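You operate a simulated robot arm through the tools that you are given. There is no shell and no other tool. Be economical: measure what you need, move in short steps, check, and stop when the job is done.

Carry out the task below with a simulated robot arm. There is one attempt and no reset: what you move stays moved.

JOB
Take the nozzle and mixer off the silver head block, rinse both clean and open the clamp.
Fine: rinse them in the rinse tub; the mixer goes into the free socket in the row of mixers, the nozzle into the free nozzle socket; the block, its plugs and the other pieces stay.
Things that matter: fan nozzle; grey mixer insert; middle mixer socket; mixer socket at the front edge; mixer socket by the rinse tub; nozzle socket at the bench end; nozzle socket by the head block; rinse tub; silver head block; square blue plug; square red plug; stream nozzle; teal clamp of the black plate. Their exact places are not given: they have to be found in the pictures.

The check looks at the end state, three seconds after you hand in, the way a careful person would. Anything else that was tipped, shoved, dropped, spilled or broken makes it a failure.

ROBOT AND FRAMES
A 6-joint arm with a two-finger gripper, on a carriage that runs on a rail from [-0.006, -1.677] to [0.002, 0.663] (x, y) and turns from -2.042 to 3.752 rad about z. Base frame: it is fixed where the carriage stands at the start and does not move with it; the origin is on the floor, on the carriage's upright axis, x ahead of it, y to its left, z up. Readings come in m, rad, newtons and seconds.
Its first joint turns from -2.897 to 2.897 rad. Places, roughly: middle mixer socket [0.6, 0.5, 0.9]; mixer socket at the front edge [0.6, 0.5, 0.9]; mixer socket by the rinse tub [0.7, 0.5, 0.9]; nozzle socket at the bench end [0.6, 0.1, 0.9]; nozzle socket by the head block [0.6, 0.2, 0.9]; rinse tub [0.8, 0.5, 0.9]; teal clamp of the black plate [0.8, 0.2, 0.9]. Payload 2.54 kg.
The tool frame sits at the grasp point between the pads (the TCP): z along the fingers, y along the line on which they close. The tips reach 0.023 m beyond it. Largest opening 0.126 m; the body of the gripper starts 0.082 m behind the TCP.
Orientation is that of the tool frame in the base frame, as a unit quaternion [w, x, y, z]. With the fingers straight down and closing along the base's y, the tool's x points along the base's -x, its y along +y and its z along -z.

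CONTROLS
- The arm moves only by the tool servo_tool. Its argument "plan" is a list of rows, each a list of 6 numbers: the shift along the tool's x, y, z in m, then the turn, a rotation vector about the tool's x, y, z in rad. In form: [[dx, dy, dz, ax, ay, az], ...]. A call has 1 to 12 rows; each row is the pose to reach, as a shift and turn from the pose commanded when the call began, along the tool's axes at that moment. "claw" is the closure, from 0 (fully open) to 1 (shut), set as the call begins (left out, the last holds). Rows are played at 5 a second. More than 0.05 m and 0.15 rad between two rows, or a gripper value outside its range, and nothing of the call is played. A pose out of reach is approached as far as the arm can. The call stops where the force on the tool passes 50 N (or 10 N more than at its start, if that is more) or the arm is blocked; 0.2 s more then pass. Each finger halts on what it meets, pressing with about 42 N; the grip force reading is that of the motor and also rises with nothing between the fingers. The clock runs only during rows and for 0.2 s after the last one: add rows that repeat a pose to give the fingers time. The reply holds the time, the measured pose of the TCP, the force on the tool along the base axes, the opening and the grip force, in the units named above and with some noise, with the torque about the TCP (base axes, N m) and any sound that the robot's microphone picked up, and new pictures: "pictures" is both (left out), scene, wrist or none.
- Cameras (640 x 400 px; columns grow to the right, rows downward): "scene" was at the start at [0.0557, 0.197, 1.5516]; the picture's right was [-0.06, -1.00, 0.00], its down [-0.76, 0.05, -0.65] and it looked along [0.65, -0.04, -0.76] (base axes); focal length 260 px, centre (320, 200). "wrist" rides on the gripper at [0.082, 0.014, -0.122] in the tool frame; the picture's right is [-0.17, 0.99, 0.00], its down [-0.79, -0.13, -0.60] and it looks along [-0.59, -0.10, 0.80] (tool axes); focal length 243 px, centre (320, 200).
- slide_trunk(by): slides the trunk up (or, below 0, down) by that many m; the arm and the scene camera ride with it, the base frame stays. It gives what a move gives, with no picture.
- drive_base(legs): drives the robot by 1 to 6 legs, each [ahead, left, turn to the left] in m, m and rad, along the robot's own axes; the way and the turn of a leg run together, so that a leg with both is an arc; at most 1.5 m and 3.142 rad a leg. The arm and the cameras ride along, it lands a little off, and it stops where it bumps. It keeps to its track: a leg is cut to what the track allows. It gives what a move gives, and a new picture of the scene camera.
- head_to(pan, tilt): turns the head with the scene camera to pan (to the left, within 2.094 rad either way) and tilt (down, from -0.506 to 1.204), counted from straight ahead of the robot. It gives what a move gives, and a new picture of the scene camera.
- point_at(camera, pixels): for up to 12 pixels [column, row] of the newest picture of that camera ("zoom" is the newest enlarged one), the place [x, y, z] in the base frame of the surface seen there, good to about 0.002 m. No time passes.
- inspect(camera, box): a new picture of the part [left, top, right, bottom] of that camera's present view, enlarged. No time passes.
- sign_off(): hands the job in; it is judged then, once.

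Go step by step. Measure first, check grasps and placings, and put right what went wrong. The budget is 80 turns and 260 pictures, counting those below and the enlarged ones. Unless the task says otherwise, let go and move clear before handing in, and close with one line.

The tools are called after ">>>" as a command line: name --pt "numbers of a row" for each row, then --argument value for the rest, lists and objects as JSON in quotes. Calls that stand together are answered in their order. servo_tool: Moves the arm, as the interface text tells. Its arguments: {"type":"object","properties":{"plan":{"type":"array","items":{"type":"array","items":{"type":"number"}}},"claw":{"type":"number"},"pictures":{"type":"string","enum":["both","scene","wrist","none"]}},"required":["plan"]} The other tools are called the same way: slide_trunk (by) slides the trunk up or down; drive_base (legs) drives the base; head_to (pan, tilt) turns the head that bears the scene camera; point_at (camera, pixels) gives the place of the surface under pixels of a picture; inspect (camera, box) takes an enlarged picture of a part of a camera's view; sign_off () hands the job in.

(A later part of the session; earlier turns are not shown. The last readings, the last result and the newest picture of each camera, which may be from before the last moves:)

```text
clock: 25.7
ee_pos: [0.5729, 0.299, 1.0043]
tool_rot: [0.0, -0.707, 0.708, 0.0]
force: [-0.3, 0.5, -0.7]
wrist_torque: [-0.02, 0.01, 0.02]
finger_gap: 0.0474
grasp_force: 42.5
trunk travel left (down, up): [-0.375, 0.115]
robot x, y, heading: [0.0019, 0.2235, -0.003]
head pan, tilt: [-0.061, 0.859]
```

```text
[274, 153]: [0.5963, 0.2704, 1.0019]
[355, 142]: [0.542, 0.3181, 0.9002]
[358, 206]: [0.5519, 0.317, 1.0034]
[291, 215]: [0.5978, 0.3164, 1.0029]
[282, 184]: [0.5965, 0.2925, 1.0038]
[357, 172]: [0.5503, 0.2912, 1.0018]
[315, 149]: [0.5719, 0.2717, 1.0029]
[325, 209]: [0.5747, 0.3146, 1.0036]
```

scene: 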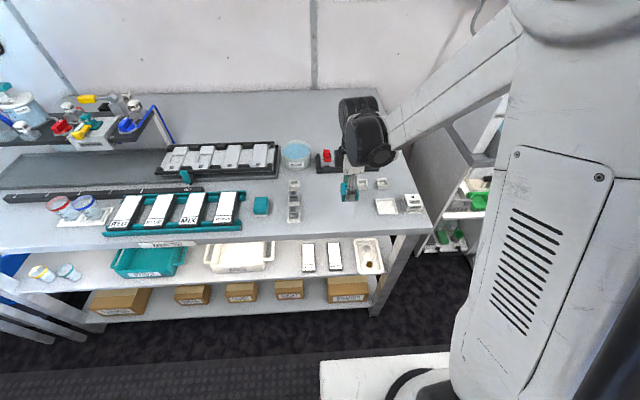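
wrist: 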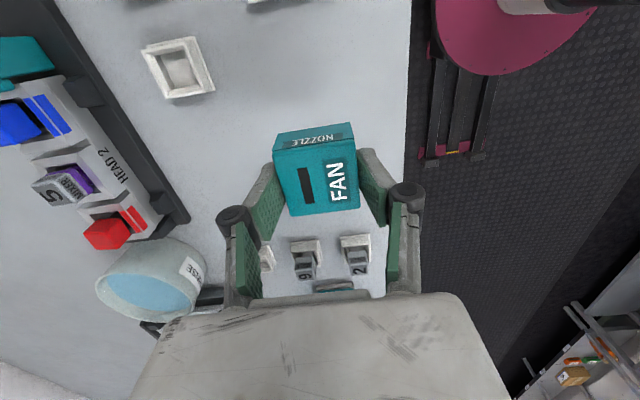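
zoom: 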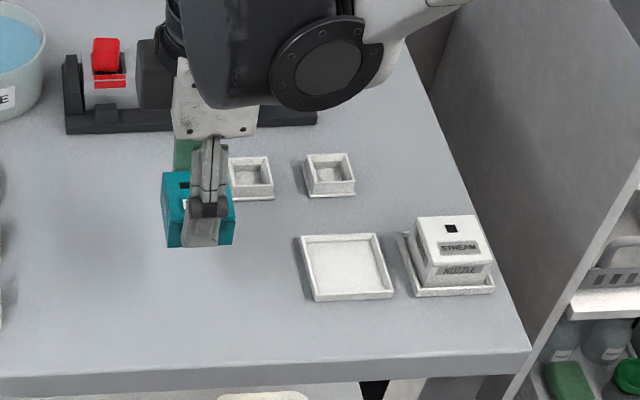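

Nozzle centre is offset from TCP by (+0.001,−0.005) with about −0.035 rad yaw. I'll move over the socket with that corrected, hovering ~8 mm above the rim.

>>> servo_tool --pt "0.04 -0.001 0 0 0 -0.01" --pt "0.08 -0.002 0 0 0 -0.02" --pt "0.11 -0.002 0.01 0 0 -0.035" --pt "0.126 -0.002 0.025 0 0 -0.035" --pt "0.126 -0.002 0.038 0 0 -0.035" --pt "0.126 -0.002 0.045 0 0 -0.035" --pt "0.126 -0.002 0.045 0 0 -0.035"

>>> inspect --camera "wrist" --box '[220, 80, 420, 240]'

>>> inspect --camera "scene" --box '[350, 160, 450, 230]'

```text
clock: 27.3
ee_pos: [0.5748, 0.174, 0.959]
tool_rot: [0.001, 0.72, -0.694, 0.0]
force: [0.5, -0.1, -1.2]
wrist_torque: [0.01, -0.01, -0.04]
finger_gap: 0.0472
grasp_force: 42.1
trunk travel left (down, up): [-0.375, 0.115]
robot x, y, heading: [0.0023, 0.2208, -0.0]
head pan, tilt: [-0.061, 0.859]
```

scene: 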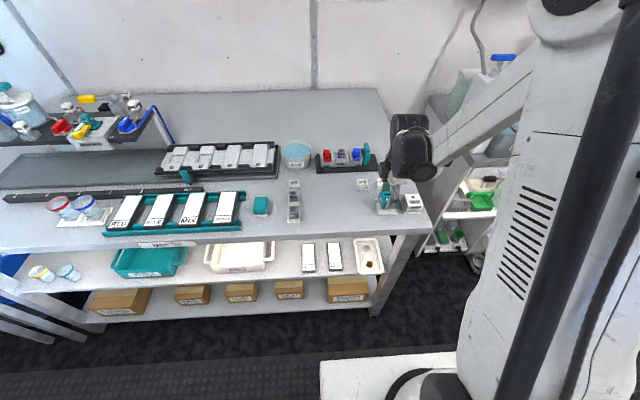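
wrist: 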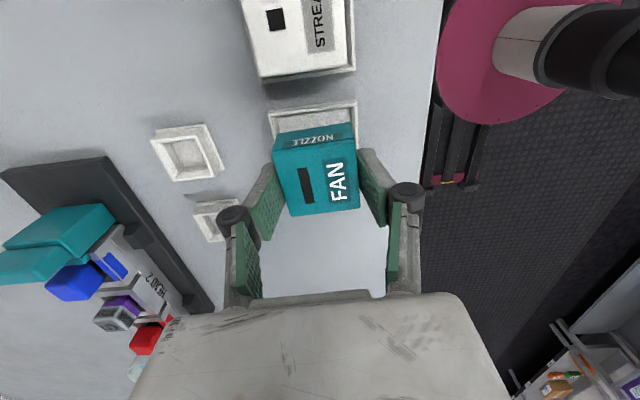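

```text
2.50 times, centred on (320, 160) of wrist
```

zoom: 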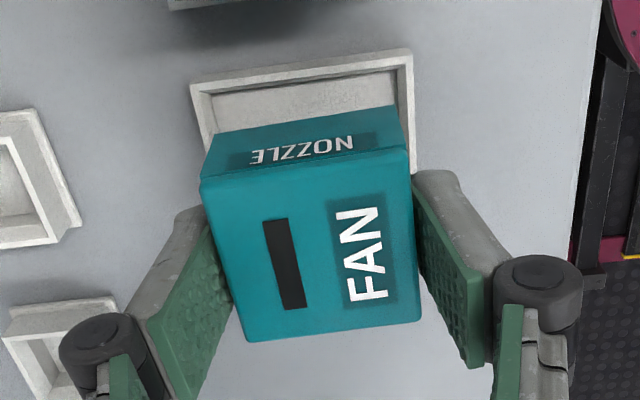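

```text
5.71 times, centred on (400, 195) of scene
```

zoom: 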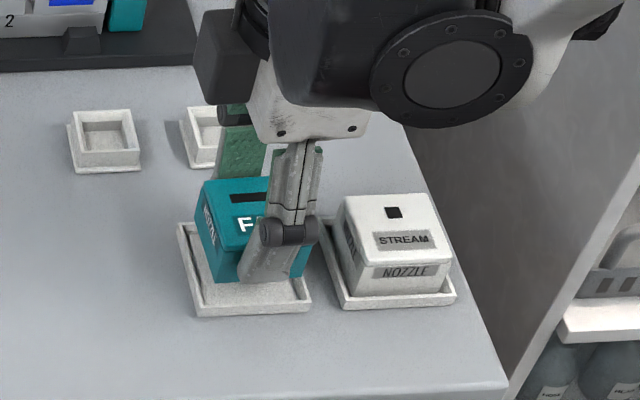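

Yaw matches the socket now (edge slopes -0.144 vs -0.142). I'll measure the nozzle again.

>>> point_at --camera "wrist" --pixels '[[274, 153], [282, 184], [291, 214], [357, 172], [354, 152], [315, 149], [325, 209], [276, 112], [353, 103], [272, 120], [356, 130], [315, 137]]'

```text
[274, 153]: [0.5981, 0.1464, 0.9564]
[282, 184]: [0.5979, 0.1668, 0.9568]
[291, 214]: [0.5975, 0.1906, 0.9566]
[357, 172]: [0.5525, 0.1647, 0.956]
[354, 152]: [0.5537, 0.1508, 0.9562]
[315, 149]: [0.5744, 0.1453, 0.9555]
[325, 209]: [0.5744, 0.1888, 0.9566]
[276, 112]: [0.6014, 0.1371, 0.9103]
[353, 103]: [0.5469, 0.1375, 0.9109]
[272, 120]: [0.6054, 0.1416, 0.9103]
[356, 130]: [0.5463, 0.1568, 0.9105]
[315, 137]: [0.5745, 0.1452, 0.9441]
```

Nozzle centre (0.575,0.1677) matches the socket (0.576,0.1675). Lowering 15.5 mm.

>>> servo_tool --pt "0 -0.001 0.004 0 0 0" --pt "0 -0.001 0.008 0 0 0" --pt "0 -0.001 0.012 0 0 0" --pt "0 -0.001 0.015 0 0 0" --pt "0 -0.001 0.0155 0 0 0" --pt "0 -0.001 0.0155 0 0 0"

>>> inspect --camera "scene" --box '[350, 160, 450, 230]'

```text
clock: 28.7
ee_pos: [0.5754, 0.1731, 0.9449]
tool_rot: [0.0, 0.719, -0.695, -0.001]
force: [-0.2, 0.0, 0.1]
wrist_torque: [0.0, 0.0, 0.04]
finger_gap: 0.047
grasp_force: 41.9
trunk travel left (down, up): [-0.375, 0.115]
robot x, y, heading: [0.0014, 0.2208, -0.002]
head pan, tilt: [-0.061, 0.859]
```

scene: 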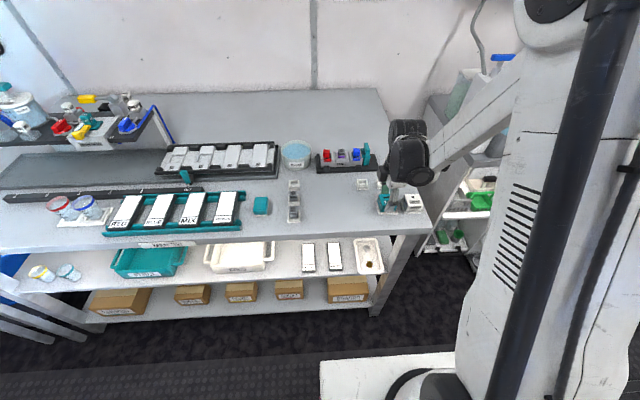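
wrist: 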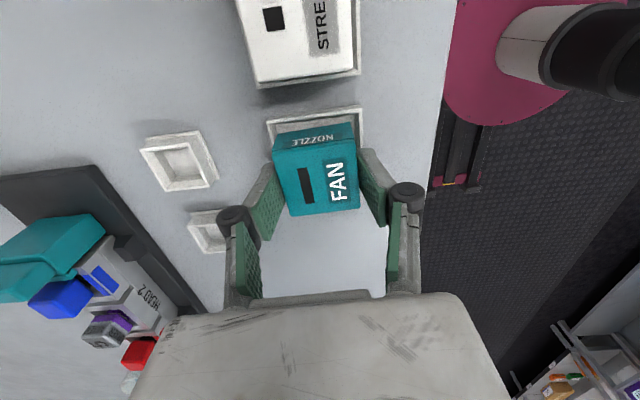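

```text
5.71 times, centred on (400, 195) of scene
```

zoom: 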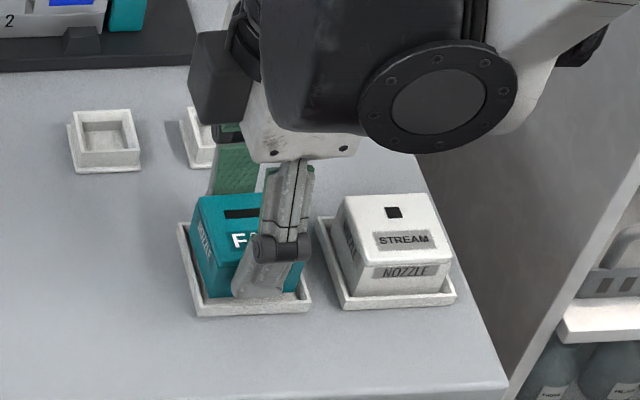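

It's inside the rim with no side forces; about 1–2 mm to go. I'll lower to contact, then open modestly.

>>> servo_tool --pt "0 0 0.001 0 0 0" --pt "0 0 0.002 0 0 0" --pt "0 0 0.002 0 0 0" --pictures "none"

>>> servo_tool --pt "0 0 0 0 0 0" --pt "0 0 0 0 0 0" --pt "0 0 0 0 0 0" --pt "0 0 0 0 0 0" --claw 0.42 --pictures "none"

>>> servo_tool --pt "0 0 -0.02 0 0 0" --pt "0 0 -0.06 0 0 0" --pt "0 0 -0.1 0 0 0" --pt "0 0 -0.13 0 0 0" --pt "-0.04 0 -0.13 0 0 0" --pt "-0.04 0 -0.13 0 0 0"

>>> inspect --camera "wrist" --box '[220, 0, 420, 130]'

```text
clock: 29.5
ee_pos: [0.5756, 0.1729, 0.9424]
tool_rot: [0.0, 0.72, -0.694, 0.0]
force: [-0.2, -0.2, -1.4]
wrist_torque: [-0.01, -0.03, 0.02]
finger_gap: 0.0471
grasp_force: 42.0
trunk travel left (down, up): [-0.375, 0.115]
robot x, y, heading: [0.0012, 0.2172, -0.003]
head pan, tilt: [-0.061, 0.859]
```

```text
clock: 30.5
ee_pos: [0.5757, 0.1732, 0.9425]
tool_rot: [-0.001, 0.719, -0.695, -0.001]
force: [0.5, 0.4, 0.4]
wrist_torque: [0.04, 0.0, -0.03]
finger_gap: 0.073
grasp_force: 0.1
trunk travel left (down, up): [-0.375, 0.115]
robot x, y, heading: [0.005, 0.2198, -0.003]
head pan, tilt: [-0.061, 0.859]
```

```text
clock: 31.9
ee_pos: [0.5752, 0.2125, 1.0725]
tool_rot: [0.0, 0.719, -0.695, 0.0]
force: [1.4, 0.8, 0.0]
wrist_torque: [-0.05, -0.04, 0.0]
finger_gap: 0.0731
grasp_force: 0.2
trunk travel left (down, up): [-0.375, 0.115]
robot x, y, heading: [0.0027, 0.2194, -0.0]
head pan, tilt: [-0.061, 0.859]
```

scene: 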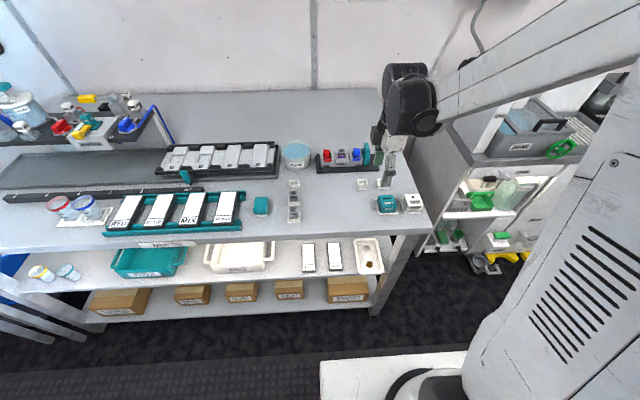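
wrist: 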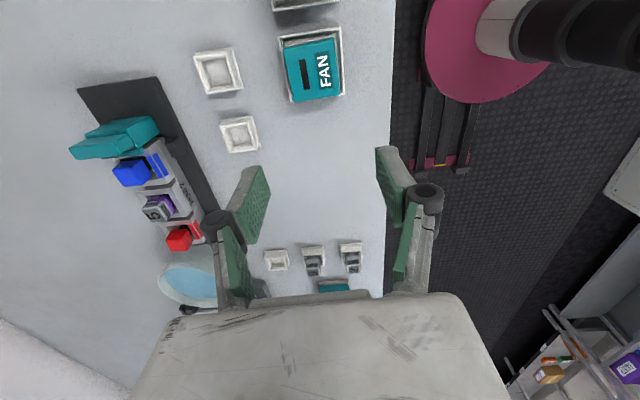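

```text
3.08 times, centred on (320, 65) of wrist
```

zoom: 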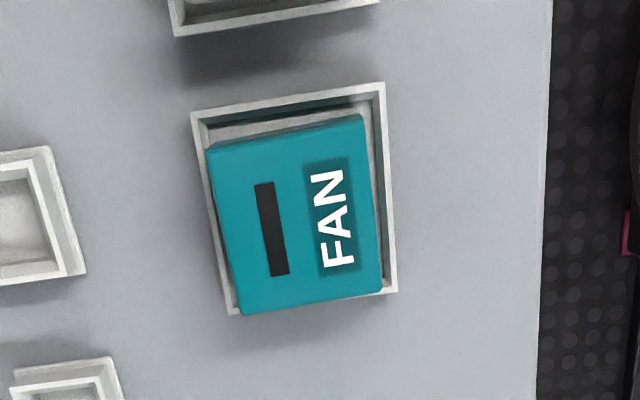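

The fan nozzle sits flat in its socket. Next I move over mixer 5, restoring yaw.

>>> servo_tool --pt "-0.02 -0.03 -0.01 0 0 0.035" --pt "-0.04 -0.07 -0.02 0 0 0.035" --pt "-0.06 -0.11 -0.02 0 0 0.035" --pt "-0.075 -0.15 -0.02 0 0 0.035" --pt "-0.085 -0.19 -0.02 0 0 0.035" --pt "-0.07 -0.214 -0.02 0 0 0.035" --pt "-0.07 -0.214 -0.02 0 0 0.035"

>>> inspect --camera "wrist" --box '[240, 0, 400, 130]'

>>> inspect --camera "scene" --box '[305, 130, 395, 190]'

```text
clock: 33.5
ee_pos: [0.7859, 0.2886, 1.0925]
tool_rot: [0.0, -0.706, 0.708, 0.001]
force: [0.3, 0.1, -0.1]
wrist_torque: [0.02, 0.03, -0.03]
finger_gap: 0.0731
grasp_force: 0.2
trunk travel left (down, up): [-0.375, 0.115]
robot x, y, heading: [0.0029, 0.2144, -0.002]
head pan, tilt: [-0.061, 0.859]
```

scene: 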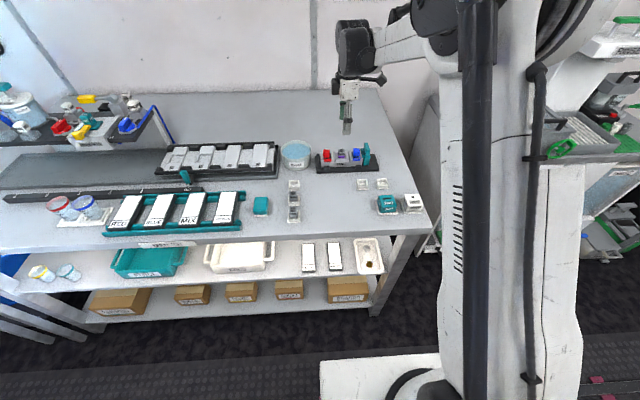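
wrist: 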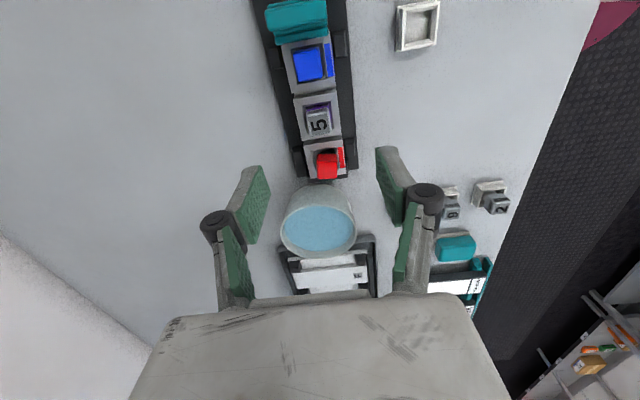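

```text
3.08 times, centred on (320, 65) of wrist
```

zoom: 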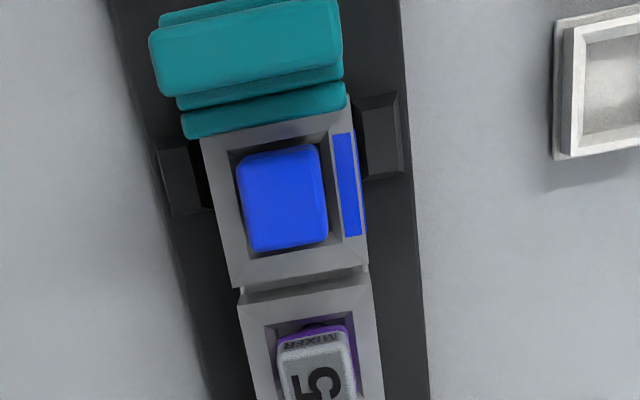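

```text
6.67 times, centred on (350, 160) of scene
```

zoom: 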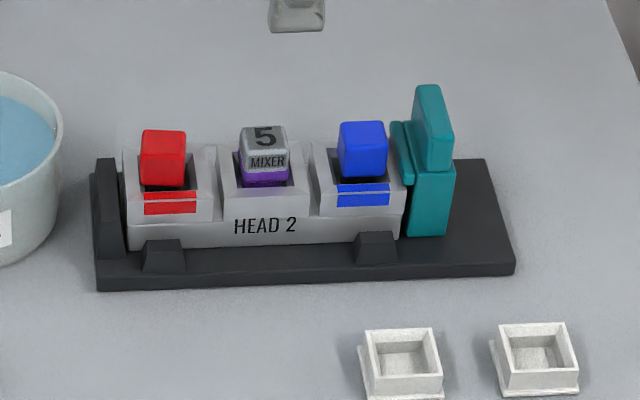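

Mixer 5 sits in the middle well of the block. I'll measure its top, base and the well rim.

>>> point_at --camera "zoom" --pixels '[[243, 128], [284, 127], [288, 148], [246, 152], [265, 138], [266, 165], [266, 182], [266, 192], [226, 185], [303, 185], [230, 150], [300, 150]]'

>>> inspect --camera "wrist" --box '[270, 80, 370, 180]'

```text
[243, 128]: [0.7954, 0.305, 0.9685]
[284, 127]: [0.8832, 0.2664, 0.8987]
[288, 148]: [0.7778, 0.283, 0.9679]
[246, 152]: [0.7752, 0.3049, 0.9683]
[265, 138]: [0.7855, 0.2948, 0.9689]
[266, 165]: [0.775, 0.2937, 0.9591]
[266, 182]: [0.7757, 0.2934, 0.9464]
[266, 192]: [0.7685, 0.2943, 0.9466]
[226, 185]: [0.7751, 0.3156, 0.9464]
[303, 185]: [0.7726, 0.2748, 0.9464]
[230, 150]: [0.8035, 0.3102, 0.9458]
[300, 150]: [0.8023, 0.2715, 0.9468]
```

```text
4.00 times, centred on (320, 130) of wrist
```

zoom: 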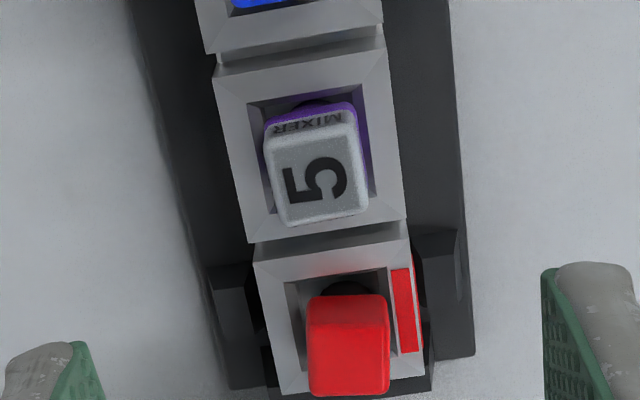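

Mixer top at 0.9685, 22 mm square, centre (0.786,0.2935), well rim 0.9465. I'll lower so the tips stop 2 mm above the rim, then close.

>>> servo_tool --pt "-0.005 0 0.04 0 0 0" --pt "-0.005 0 0.08 0 0 0" --pt "-0.005 0 0.105 0 0 0" --pt "-0.005 0 0.118 0 0 0" --pt "-0.005 0 0.121 0 0 0" --pt "-0.005 0 0.121 0 0 0"

>>> inspect --camera "wrist" --box '[220, 100, 420, 240]'

>>> inspect --camera "scene" --box '[305, 120, 395, 180]'

```text
clock: 34.9
ee_pos: [0.7867, 0.2951, 0.9717]
tool_rot: [0.0, 0.707, -0.707, 0.0]
force: [0.2, 0.1, -0.5]
wrist_torque: [-0.01, 0.03, 0.03]
finger_gap: 0.073
grasp_force: 0.0
trunk travel left (down, up): [-0.375, 0.115]
robot x, y, heading: [0.0007, 0.2207, -0.002]
head pan, tilt: [-0.061, 0.859]
```

scene: 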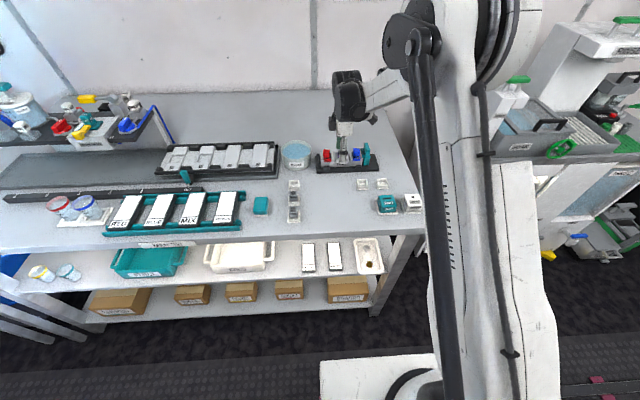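
wrist: 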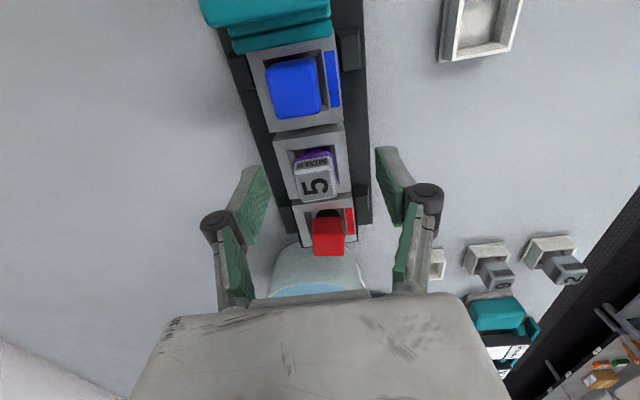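

```text
2.86 times, centred on (320, 170) of wrist
```

zoom: 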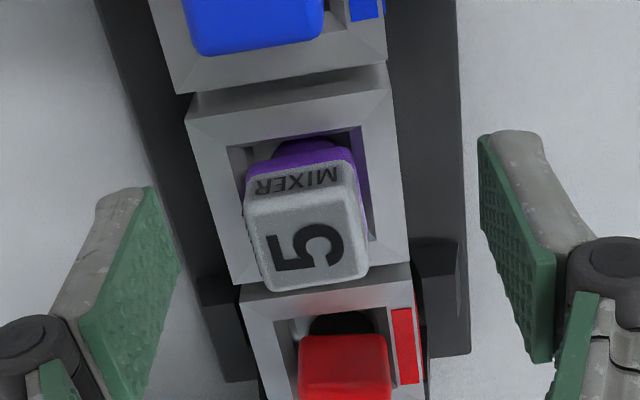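

```text
6.67 times, centred on (350, 150) of scene
```

zoom: 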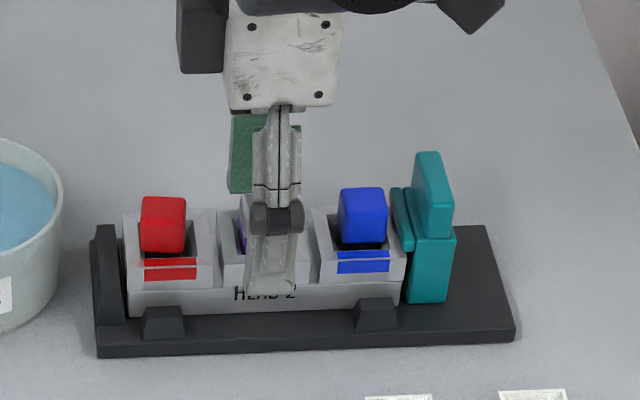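

Aligned. Closing on the mixer.

>>> servo_tool --pt "0.001 0.0005 0 0 0 0" --pt "0.001 0.0005 0 0 0 0" --pt "0.001 0.0005 0 0 0 0" --pt "0.001 0.0005 0 0 0 0" --pt "0.001 0.0005 0 0 0 0" --claw 1 --pictures "wrist"

```text
clock: 36.1
ee_pos: [0.7861, 0.2938, 0.9713]
tool_rot: [0.001, -0.706, 0.708, 0.0]
force: [6.5, -0.5, 15.2]
wrist_torque: [-0.03, -0.14, 0.01]
finger_gap: 0.0238
grasp_force: 42.0
trunk travel left (down, up): [-0.375, 0.115]
robot x, y, heading: [-0.0015, 0.2207, -0.006]
head pan, tilt: [-0.061, 0.859]
```

wrist: 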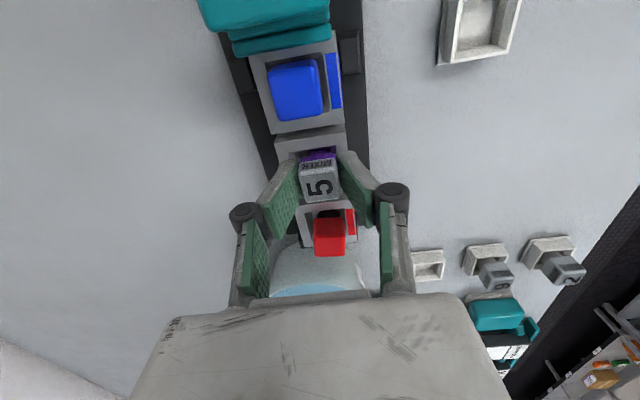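

Gripped (gap 0.024). A 15 N upward push suggests tips touch the rim; I'll pull up straight.

>>> servo_tool --pt "0 0 -0.003 0 0 0" --pt "0 0 -0.008 0 0 0" --pt "0 0 -0.015 0 0 0" --pt "0 0 -0.025 0 0 0" --pt "0 0 -0.04 0 0 0" --pt "0 0 -0.07 0 0 0" --pt "0 0 -0.1 0 0 0" --pt "0 0 -0.1 0 0 0"

>>> inspect --camera "wrist" --box '[220, 60, 420, 220]'

>>> inspect --camera "scene" --box '[305, 100, 395, 180]'

```text
clock: 37.9
ee_pos: [0.7858, 0.2951, 1.0727]
tool_rot: [0.001, -0.707, 0.708, 0.001]
force: [0.3, -0.1, -0.2]
wrist_torque: [-0.01, -0.02, -0.02]
finger_gap: 0.0242
grasp_force: 42.5
trunk travel left (down, up): [-0.375, 0.115]
robot x, y, heading: [-0.0021, 0.2178, -0.001]
head pan, tilt: [-0.061, 0.859]
```

scene: 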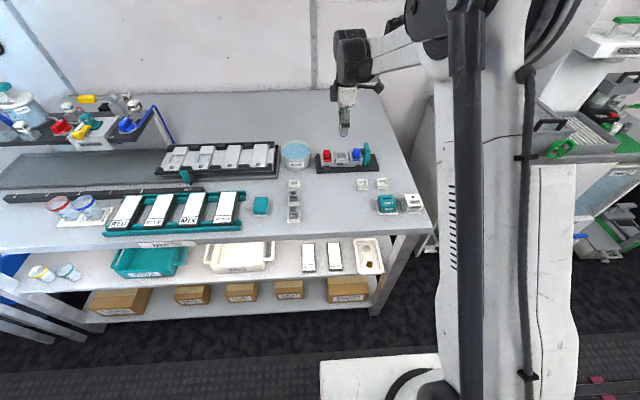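
wrist: 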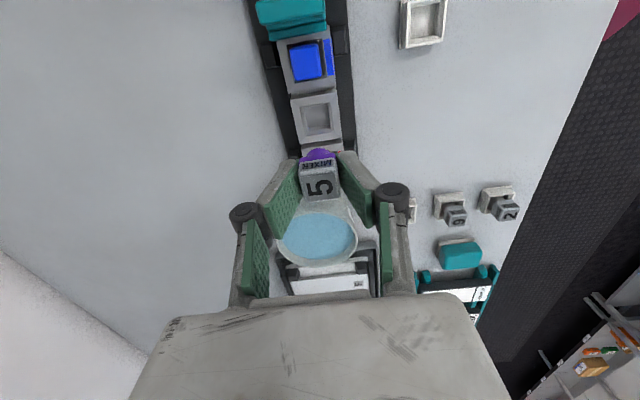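

```text
2.50 times, centred on (320, 140) of wrist
```

zoom: 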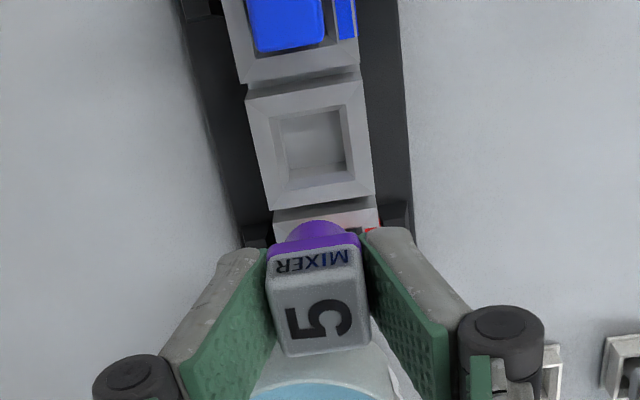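

```text
5.00 times, centred on (350, 140) of scene
```

zoom: 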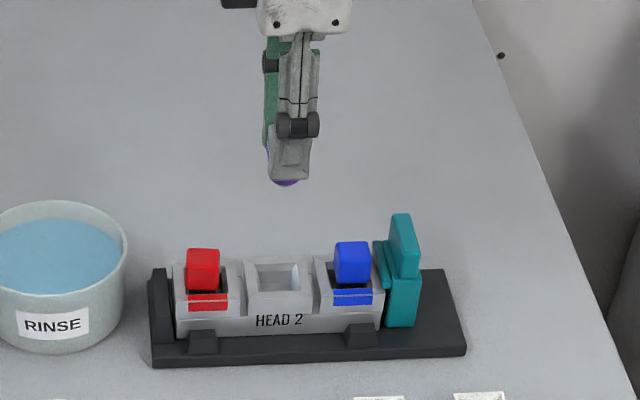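

Mixer 5 is out, stained purple at its bottom; block didn't move. I'll carry it over the tub and dip slowly.

>>> servo_tool --pt "-0.04 -0.008 0 0 0 0" --pt "-0.08 -0.016 0 0 0 0" --pt "-0.12 -0.024 0 0 0 0" --pt "-0.155 -0.03 0 0 0 0" --pt "-0.162 -0.031 0.01 0 0 0" --pt "-0.162 -0.031 0.05 0 0 0" --pt "-0.162 -0.031 0.08 0 0 0" --pt "-0.162 -0.031 0.1 0 0 0" --pt "-0.162 -0.031 0.112 0 0 0" --pt "-0.162 -0.031 0.121 0 0 0" --pt "-0.162 -0.031 0.126 0 0 0" --pt "-0.162 -0.031 0.126 0 0 0"

```text
clock: 40.5
ee_pos: [0.8165, 0.4563, 0.946]
tool_rot: [0.0, -0.706, 0.708, 0.0]
force: [1.4, 0.2, 2.0]
wrist_torque: [0.03, -0.02, -0.01]
finger_gap: 0.0241
grasp_force: 41.5
trunk travel left (down, up): [-0.375, 0.115]
robot x, y, heading: [0.0004, 0.2159, 0.0]
head pan, tilt: [-0.061, 0.859]
```

scene: 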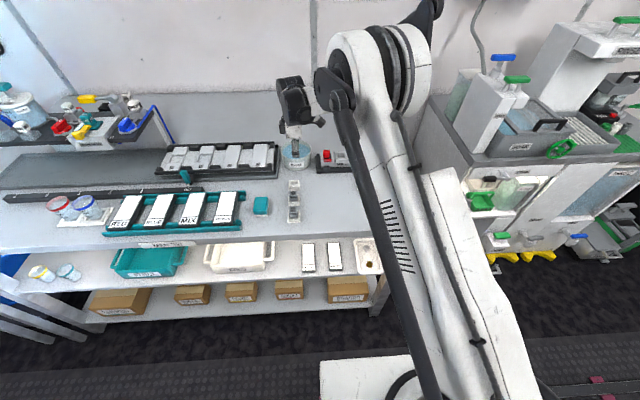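
wrist: 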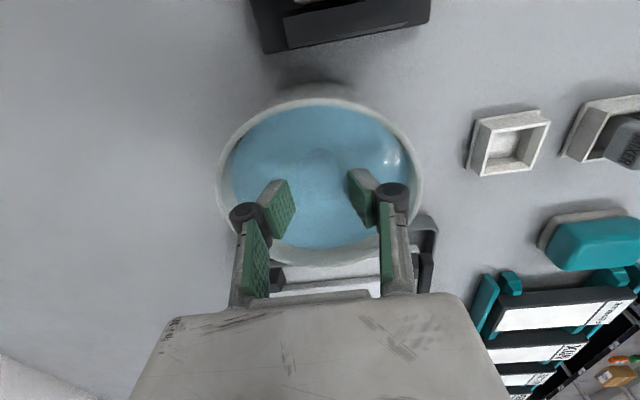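

The mixer is fully submerged and not touching anything. I'll hold a moment and lift out slowly.

>>> servo_tool --pt "0 0 0 0 0 0" --pt "0 0 0 0 0 0" --pt "0 0 0 0 0 0" --pt "0 0 -0.01 0 0 0" --pt "0 0 -0.022 0 0 0" --pt "0 0 -0.035 0 0 0" --pt "0 0 -0.05 0 0 0" --pt "0 0 -0.08 0 0 0" --pt "0 0 -0.11 0 0 0" --pt "0 0 -0.11 0 0 0" --pt "0 0 -0.11 0 0 0"

>>> inspect --camera "wrist" --box '[240, 60, 480, 220]'

>>> inspect --camera "scene" --box '[250, 90, 350, 180]'

```text
clock: 42.9
ee_pos: [0.8154, 0.4563, 1.0551]
tool_rot: [0.0, -0.706, 0.708, 0.0]
force: [0.8, 0.5, -0.5]
wrist_torque: [-0.01, 0.04, -0.03]
finger_gap: 0.024
grasp_force: 41.8
trunk travel left (down, up): [-0.375, 0.115]
robot x, y, heading: [0.0024, 0.2218, -0.008]
head pan, tilt: [-0.061, 0.859]
```

scene: 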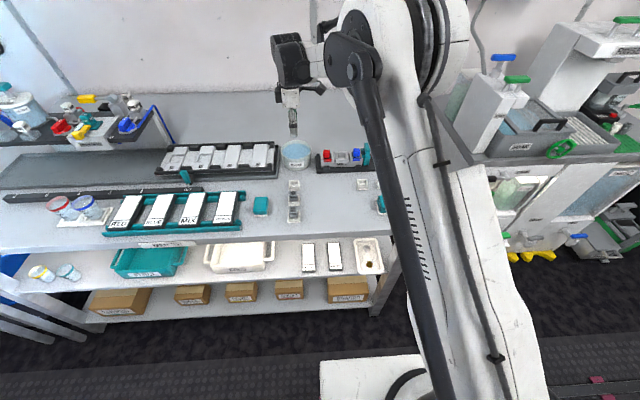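
wrist: 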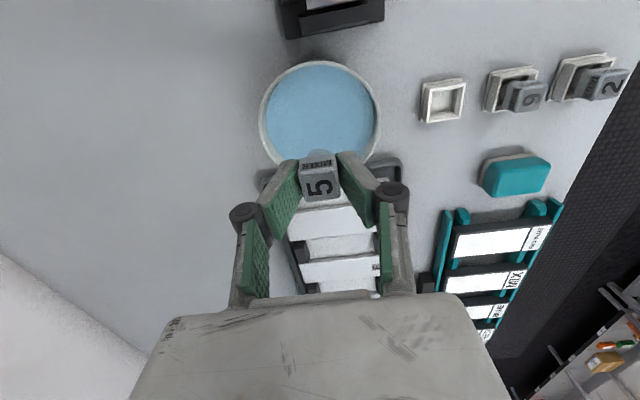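

```text
2.50 times, centred on (360, 140) of wrist
```

zoom: 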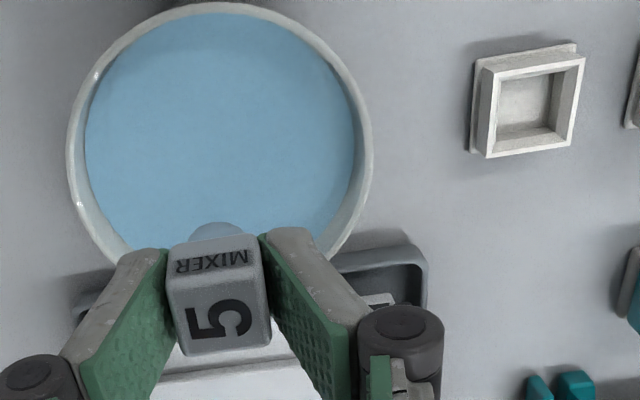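

```text
4.44 times, centred on (300, 135) of scene
```

zoom: 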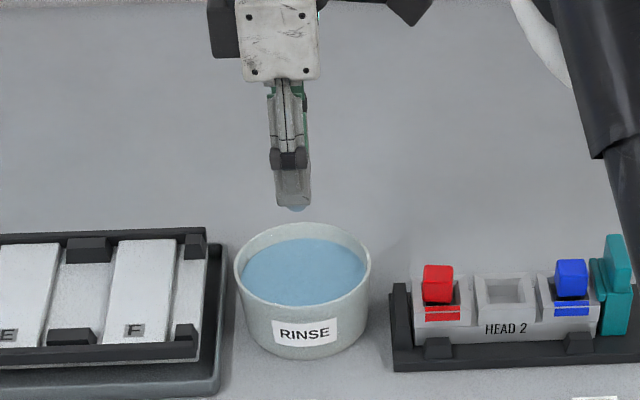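

Stain gone, but something blue and round hangs under the mixer (zoom (215,230)) — perhaps a water drop. I'll wait over the tub and check again.

>>> servo_tool --pt "0 0 0.02 0 0 0" --pt "0 0 0.0 0 0 0" --pt "0 0 0.02 0 0 0" --pt "0 0 0.0 0 0 0" --pt "0 0 0.02 0 0 0" --pt "0 0 0 0 0 0" --pt "0 0 0 0 0 0" --pt "0 0 0 0 0 0" --pt "0 0 0 0 0 0" --pt "0 0 0 0 0 0" --pt "0 0 0 0 0 0" --pt "0 0 0 0 0 0" --pictures "none"

>>> inspect --camera "wrist" --box '[270, 120, 370, 210]'

>>> inspect --camera "scene" --box '[270, 100, 320, 145]'

```text
clock: 45.5
ee_pos: [0.8168, 0.4558, 1.0549]
tool_rot: [0.0, -0.707, 0.708, 0.0]
force: [0.9, -0.4, -0.6]
wrist_torque: [-0.01, -0.02, -0.01]
finger_gap: 0.0241
grasp_force: 42.1
trunk travel left (down, up): [-0.375, 0.115]
robot x, y, heading: [-0.0009, 0.22, 0.0]
head pan, tilt: [-0.061, 0.859]
```

```text
4.44 times, centred on (320, 165) of wrist
```

zoom: 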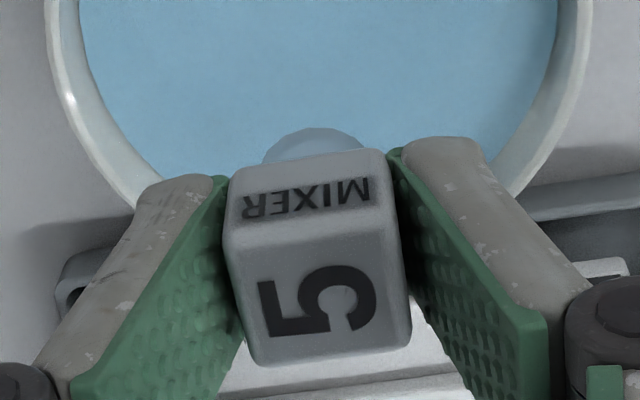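

```text
8.89 times, centred on (295, 122) of scene
```

zoom: 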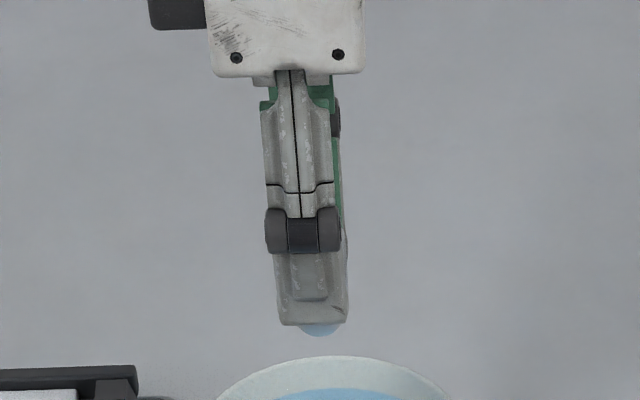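

A translucent drop appears to hang beneath the mixer. I'll shake more briskly over the tub and wait longer.

>>> servo_tool --pt "0 0 0.04 0 0 0" --pt "0 0 0.0 0 0 0" --pt "0 0 0.04 0 0 0" --pt "0 0 0.0 0 0 0" --pt "0 0 0.04 0 0 0" --pt "0 0 0.0 0 0 0" --pt "0 0 0.04 0 0 0" --pt "0 0 0 0 0 0" --pt "0 0 0.04 0 0 0" --pt "0 0 0 0 0 0" --pt "0 0 0.04 0 0 0" --pt "0 0 0.02 0 0 0" --pictures "none"

>>> servo_tool --pt "0 0 0 0 0 0" --pt "0 0 0 0 0 0" --pt "0 0 0 0 0 0" --pt "0 0 0 0 0 0" --pt "0 0 0 0 0 0" --pt "0 0 0 0 0 0" --pt "0 0 0 0 0 0" --pt "0 0 0 0 0 0" --pt "0 0 0 0 0 0" --pt "0 0 0 0 0 0" --pt "0 0 0 0 0 0" --pt "0 0 0 0 0 0" --pictures "none"

>>> inspect --camera "wrist" --box '[270, 120, 370, 210]'

>>> inspect --camera "scene" --box '[270, 100, 320, 145]'

```text
clock: 48.1
ee_pos: [0.8177, 0.4572, 1.0342]
tool_rot: [0.0, -0.706, 0.708, 0.001]
force: [1.3, -0.5, -0.7]
wrist_torque: [-0.01, 0.06, -0.01]
finger_gap: 0.0241
grasp_force: 42.3
trunk travel left (down, up): [-0.375, 0.115]
robot x, y, heading: [0.0038, 0.2199, -0.002]
head pan, tilt: [-0.061, 0.859]
```

```text
clock: 50.7
ee_pos: [0.8161, 0.4563, 1.0348]
tool_rot: [0.0, -0.706, 0.708, 0.0]
force: [0.9, 0.0, -1.2]
wrist_torque: [-0.04, 0.01, 0.03]
finger_gap: 0.0239
grasp_force: 42.0
trunk travel left (down, up): [-0.375, 0.115]
robot x, y, heading: [-0.0013, 0.2182, -0.001]
head pan, tilt: [-0.061, 0.859]
```

```text
4.44 times, centred on (320, 165) of wrist
```

zoom: 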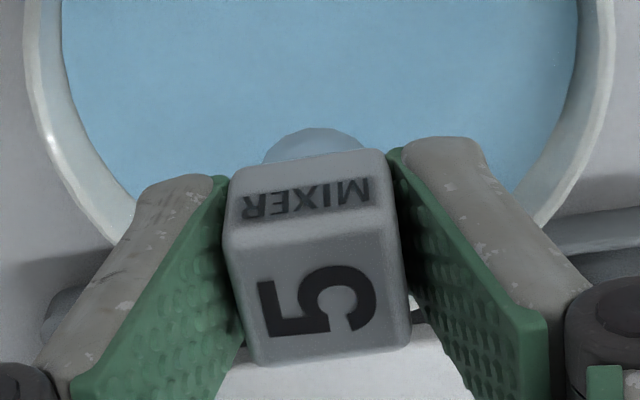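

```text
8.89 times, centred on (295, 122) of scene
```

zoom: 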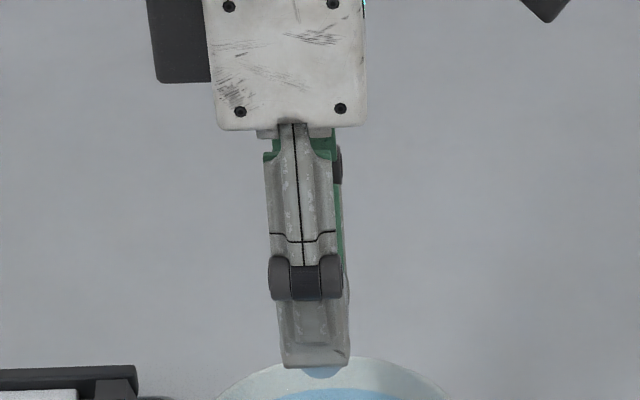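

Nothing changes after 5 s and shaking, so that is the mixer's own clear peg, now clean of purple. Moving on to the free mixer socket, stopping at y≈0.515 to see it.

>>> servo_tool --pt "0 0.0 -0.02 0 0 0" --pt "-0.01 0.035 -0.02 0 0 0" --pt "-0.025 0.07 -0.02 0 0 0" --pt "-0.04 0.105 -0.02 0 0 0" --pt "-0.058 0.13 -0.02 0 0 0" --pt "-0.058 0.13 -0.02 0 0 0"

>>> inspect --camera "wrist" --box '[240, 60, 400, 220]'

```text
clock: 52.1
ee_pos: [0.686, 0.5147, 1.0548]
tool_rot: [0.0, -0.707, 0.708, -0.001]
force: [-0.1, 0.3, 0.5]
wrist_torque: [-0.03, 0.0, 0.02]
finger_gap: 0.0242
grasp_force: 42.3
trunk travel left (down, up): [-0.375, 0.115]
robot x, y, heading: [-0.0023, 0.2183, -0.001]
head pan, tilt: [-0.061, 0.859]
```

scene: 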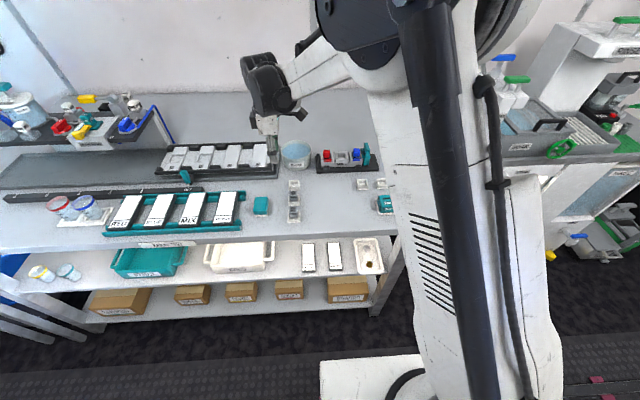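
wrist: 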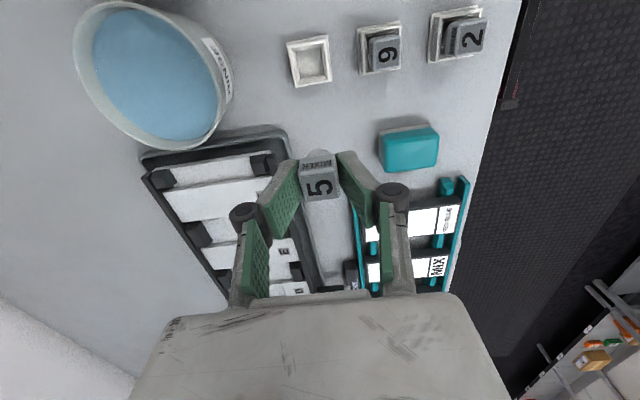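

```text
2.50 times, centred on (320, 140) of wrist
```

zoom: 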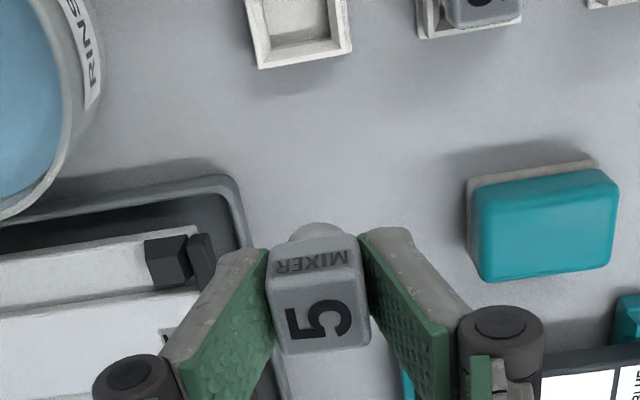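

The peg looks clear. I'll enlarge the socket at (309,60) and measure.

>>> inspect --camera "wrist" --box '[270, 20, 350, 100]'

>>> point_at --camera "wrist" --pixels '[[289, 43], [327, 37], [330, 81], [296, 85], [310, 62], [295, 49], [323, 43], [326, 73], [301, 76], [303, 163], [335, 158], [319, 185]]'

```text
5.00 times, centred on (310, 60) of wrist
```

zoom: 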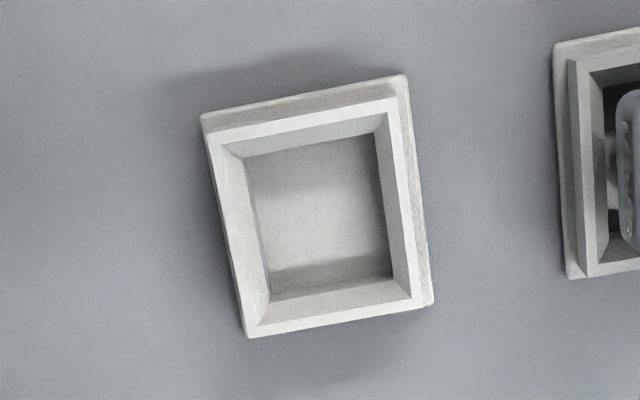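

```text
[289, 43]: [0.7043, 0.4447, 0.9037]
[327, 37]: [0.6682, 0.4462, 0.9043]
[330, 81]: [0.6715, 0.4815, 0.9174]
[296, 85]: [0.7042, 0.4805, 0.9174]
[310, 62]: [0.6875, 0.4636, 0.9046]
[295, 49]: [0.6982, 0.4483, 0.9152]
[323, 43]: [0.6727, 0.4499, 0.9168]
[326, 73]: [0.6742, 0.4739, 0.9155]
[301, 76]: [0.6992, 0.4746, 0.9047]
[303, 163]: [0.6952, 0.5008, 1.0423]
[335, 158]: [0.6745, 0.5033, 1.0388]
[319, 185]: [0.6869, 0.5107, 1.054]
```

>>> point_at --camera "zoom" --pixels '[[212, 138], [393, 102], [420, 297], [250, 330], [230, 200], [245, 280], [401, 200], [410, 270], [300, 122], [330, 315], [260, 190], [380, 200]]'

>>> inspect --camera "wrist" --box '[280, 140, 360, 220]'

```text
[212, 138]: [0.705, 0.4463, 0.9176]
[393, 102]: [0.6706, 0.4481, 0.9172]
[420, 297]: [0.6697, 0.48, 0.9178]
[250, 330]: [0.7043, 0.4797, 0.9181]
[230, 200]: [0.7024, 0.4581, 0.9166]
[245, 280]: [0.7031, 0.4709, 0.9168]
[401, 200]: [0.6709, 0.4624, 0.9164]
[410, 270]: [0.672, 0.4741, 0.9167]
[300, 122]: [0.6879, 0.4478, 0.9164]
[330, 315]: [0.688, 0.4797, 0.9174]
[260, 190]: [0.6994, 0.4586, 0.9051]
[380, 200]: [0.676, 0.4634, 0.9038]
```

```text
5.00 times, centred on (320, 180) of wrist
```

zoom: 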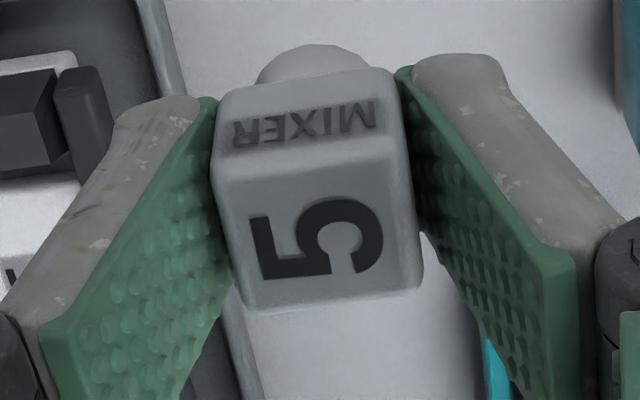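

>>> point_at --camera "zoom" --pixels '[[230, 200], [408, 200], [242, 285], [415, 265], [320, 165], [335, 290], [300, 85], [235, 180], [320, 225], [225, 130], [388, 110]]'

```text
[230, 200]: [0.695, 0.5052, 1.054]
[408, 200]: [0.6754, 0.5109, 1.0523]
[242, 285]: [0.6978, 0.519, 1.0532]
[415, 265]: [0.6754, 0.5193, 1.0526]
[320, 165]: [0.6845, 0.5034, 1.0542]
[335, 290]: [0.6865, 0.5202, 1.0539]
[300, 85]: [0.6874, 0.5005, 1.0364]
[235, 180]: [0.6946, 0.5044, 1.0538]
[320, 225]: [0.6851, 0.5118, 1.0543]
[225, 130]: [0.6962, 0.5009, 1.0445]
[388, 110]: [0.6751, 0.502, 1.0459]
```

Mixer centre is about (0.686,0.512); socket centre (0.6877,0.4635). I'll move over and hover ~1 cm above the rim.

>>> servo_tool --pt "0.025 -0.001 0.01 0 0 0" --pt "0.048 -0.0015 0.03 0 0 0" --pt "0.048 -0.0015 0.06 0 0 0" --pt "0.048 -0.0015 0.082 0 0 0" --pt "0.048 -0.0015 0.082 0 0 0"

>>> inspect --camera "wrist" --box '[270, 120, 370, 220]'

>>> inspect --camera "scene" --box '[260, 150, 330, 220]'

```text
clock: 53.3
ee_pos: [0.6894, 0.4676, 0.9736]
tool_rot: [0.0, -0.707, 0.707, 0.0]
force: [0.5, 0.1, -1.0]
wrist_torque: [0.02, 0.01, -0.04]
finger_gap: 0.0243
grasp_force: 41.8
trunk travel left (down, up): [-0.375, 0.115]
robot x, y, heading: [-0.0002, 0.2177, -0.002]
head pan, tilt: [-0.061, 0.859]
```

scene: 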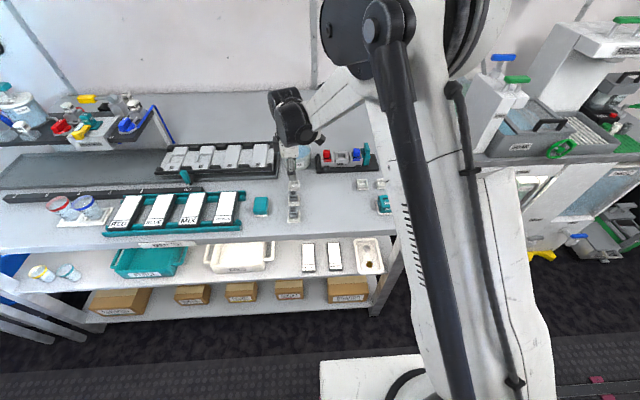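
wrist: 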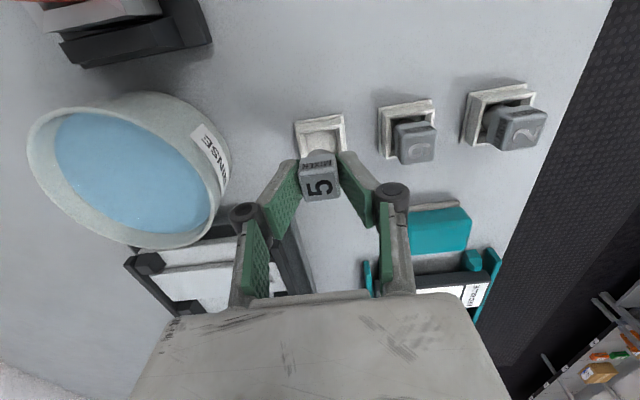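

```text
4.00 times, centred on (320, 170) of wrist
```

zoom: 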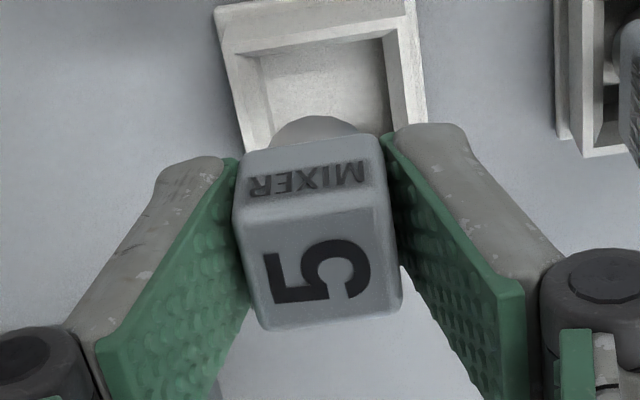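

```text
5.71 times, centred on (295, 185) of scene
```

zoom: 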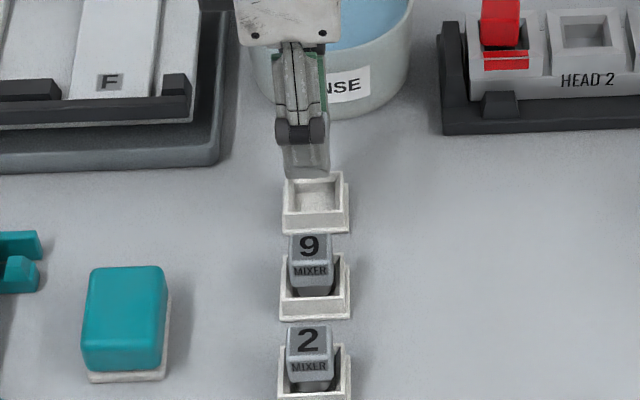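

>>> point_at --camera "wrist" --pixels '[[302, 182], [338, 180], [320, 175], [322, 198], [319, 157], [298, 140], [343, 135], [345, 148], [301, 150], [320, 126]]'

```text
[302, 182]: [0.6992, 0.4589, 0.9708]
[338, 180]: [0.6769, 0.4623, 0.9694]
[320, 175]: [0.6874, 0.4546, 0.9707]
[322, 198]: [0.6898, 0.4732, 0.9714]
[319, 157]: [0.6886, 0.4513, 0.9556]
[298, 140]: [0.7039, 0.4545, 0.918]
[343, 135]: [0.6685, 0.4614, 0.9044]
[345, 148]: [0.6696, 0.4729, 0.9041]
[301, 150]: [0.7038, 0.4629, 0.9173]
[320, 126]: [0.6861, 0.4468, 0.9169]
```

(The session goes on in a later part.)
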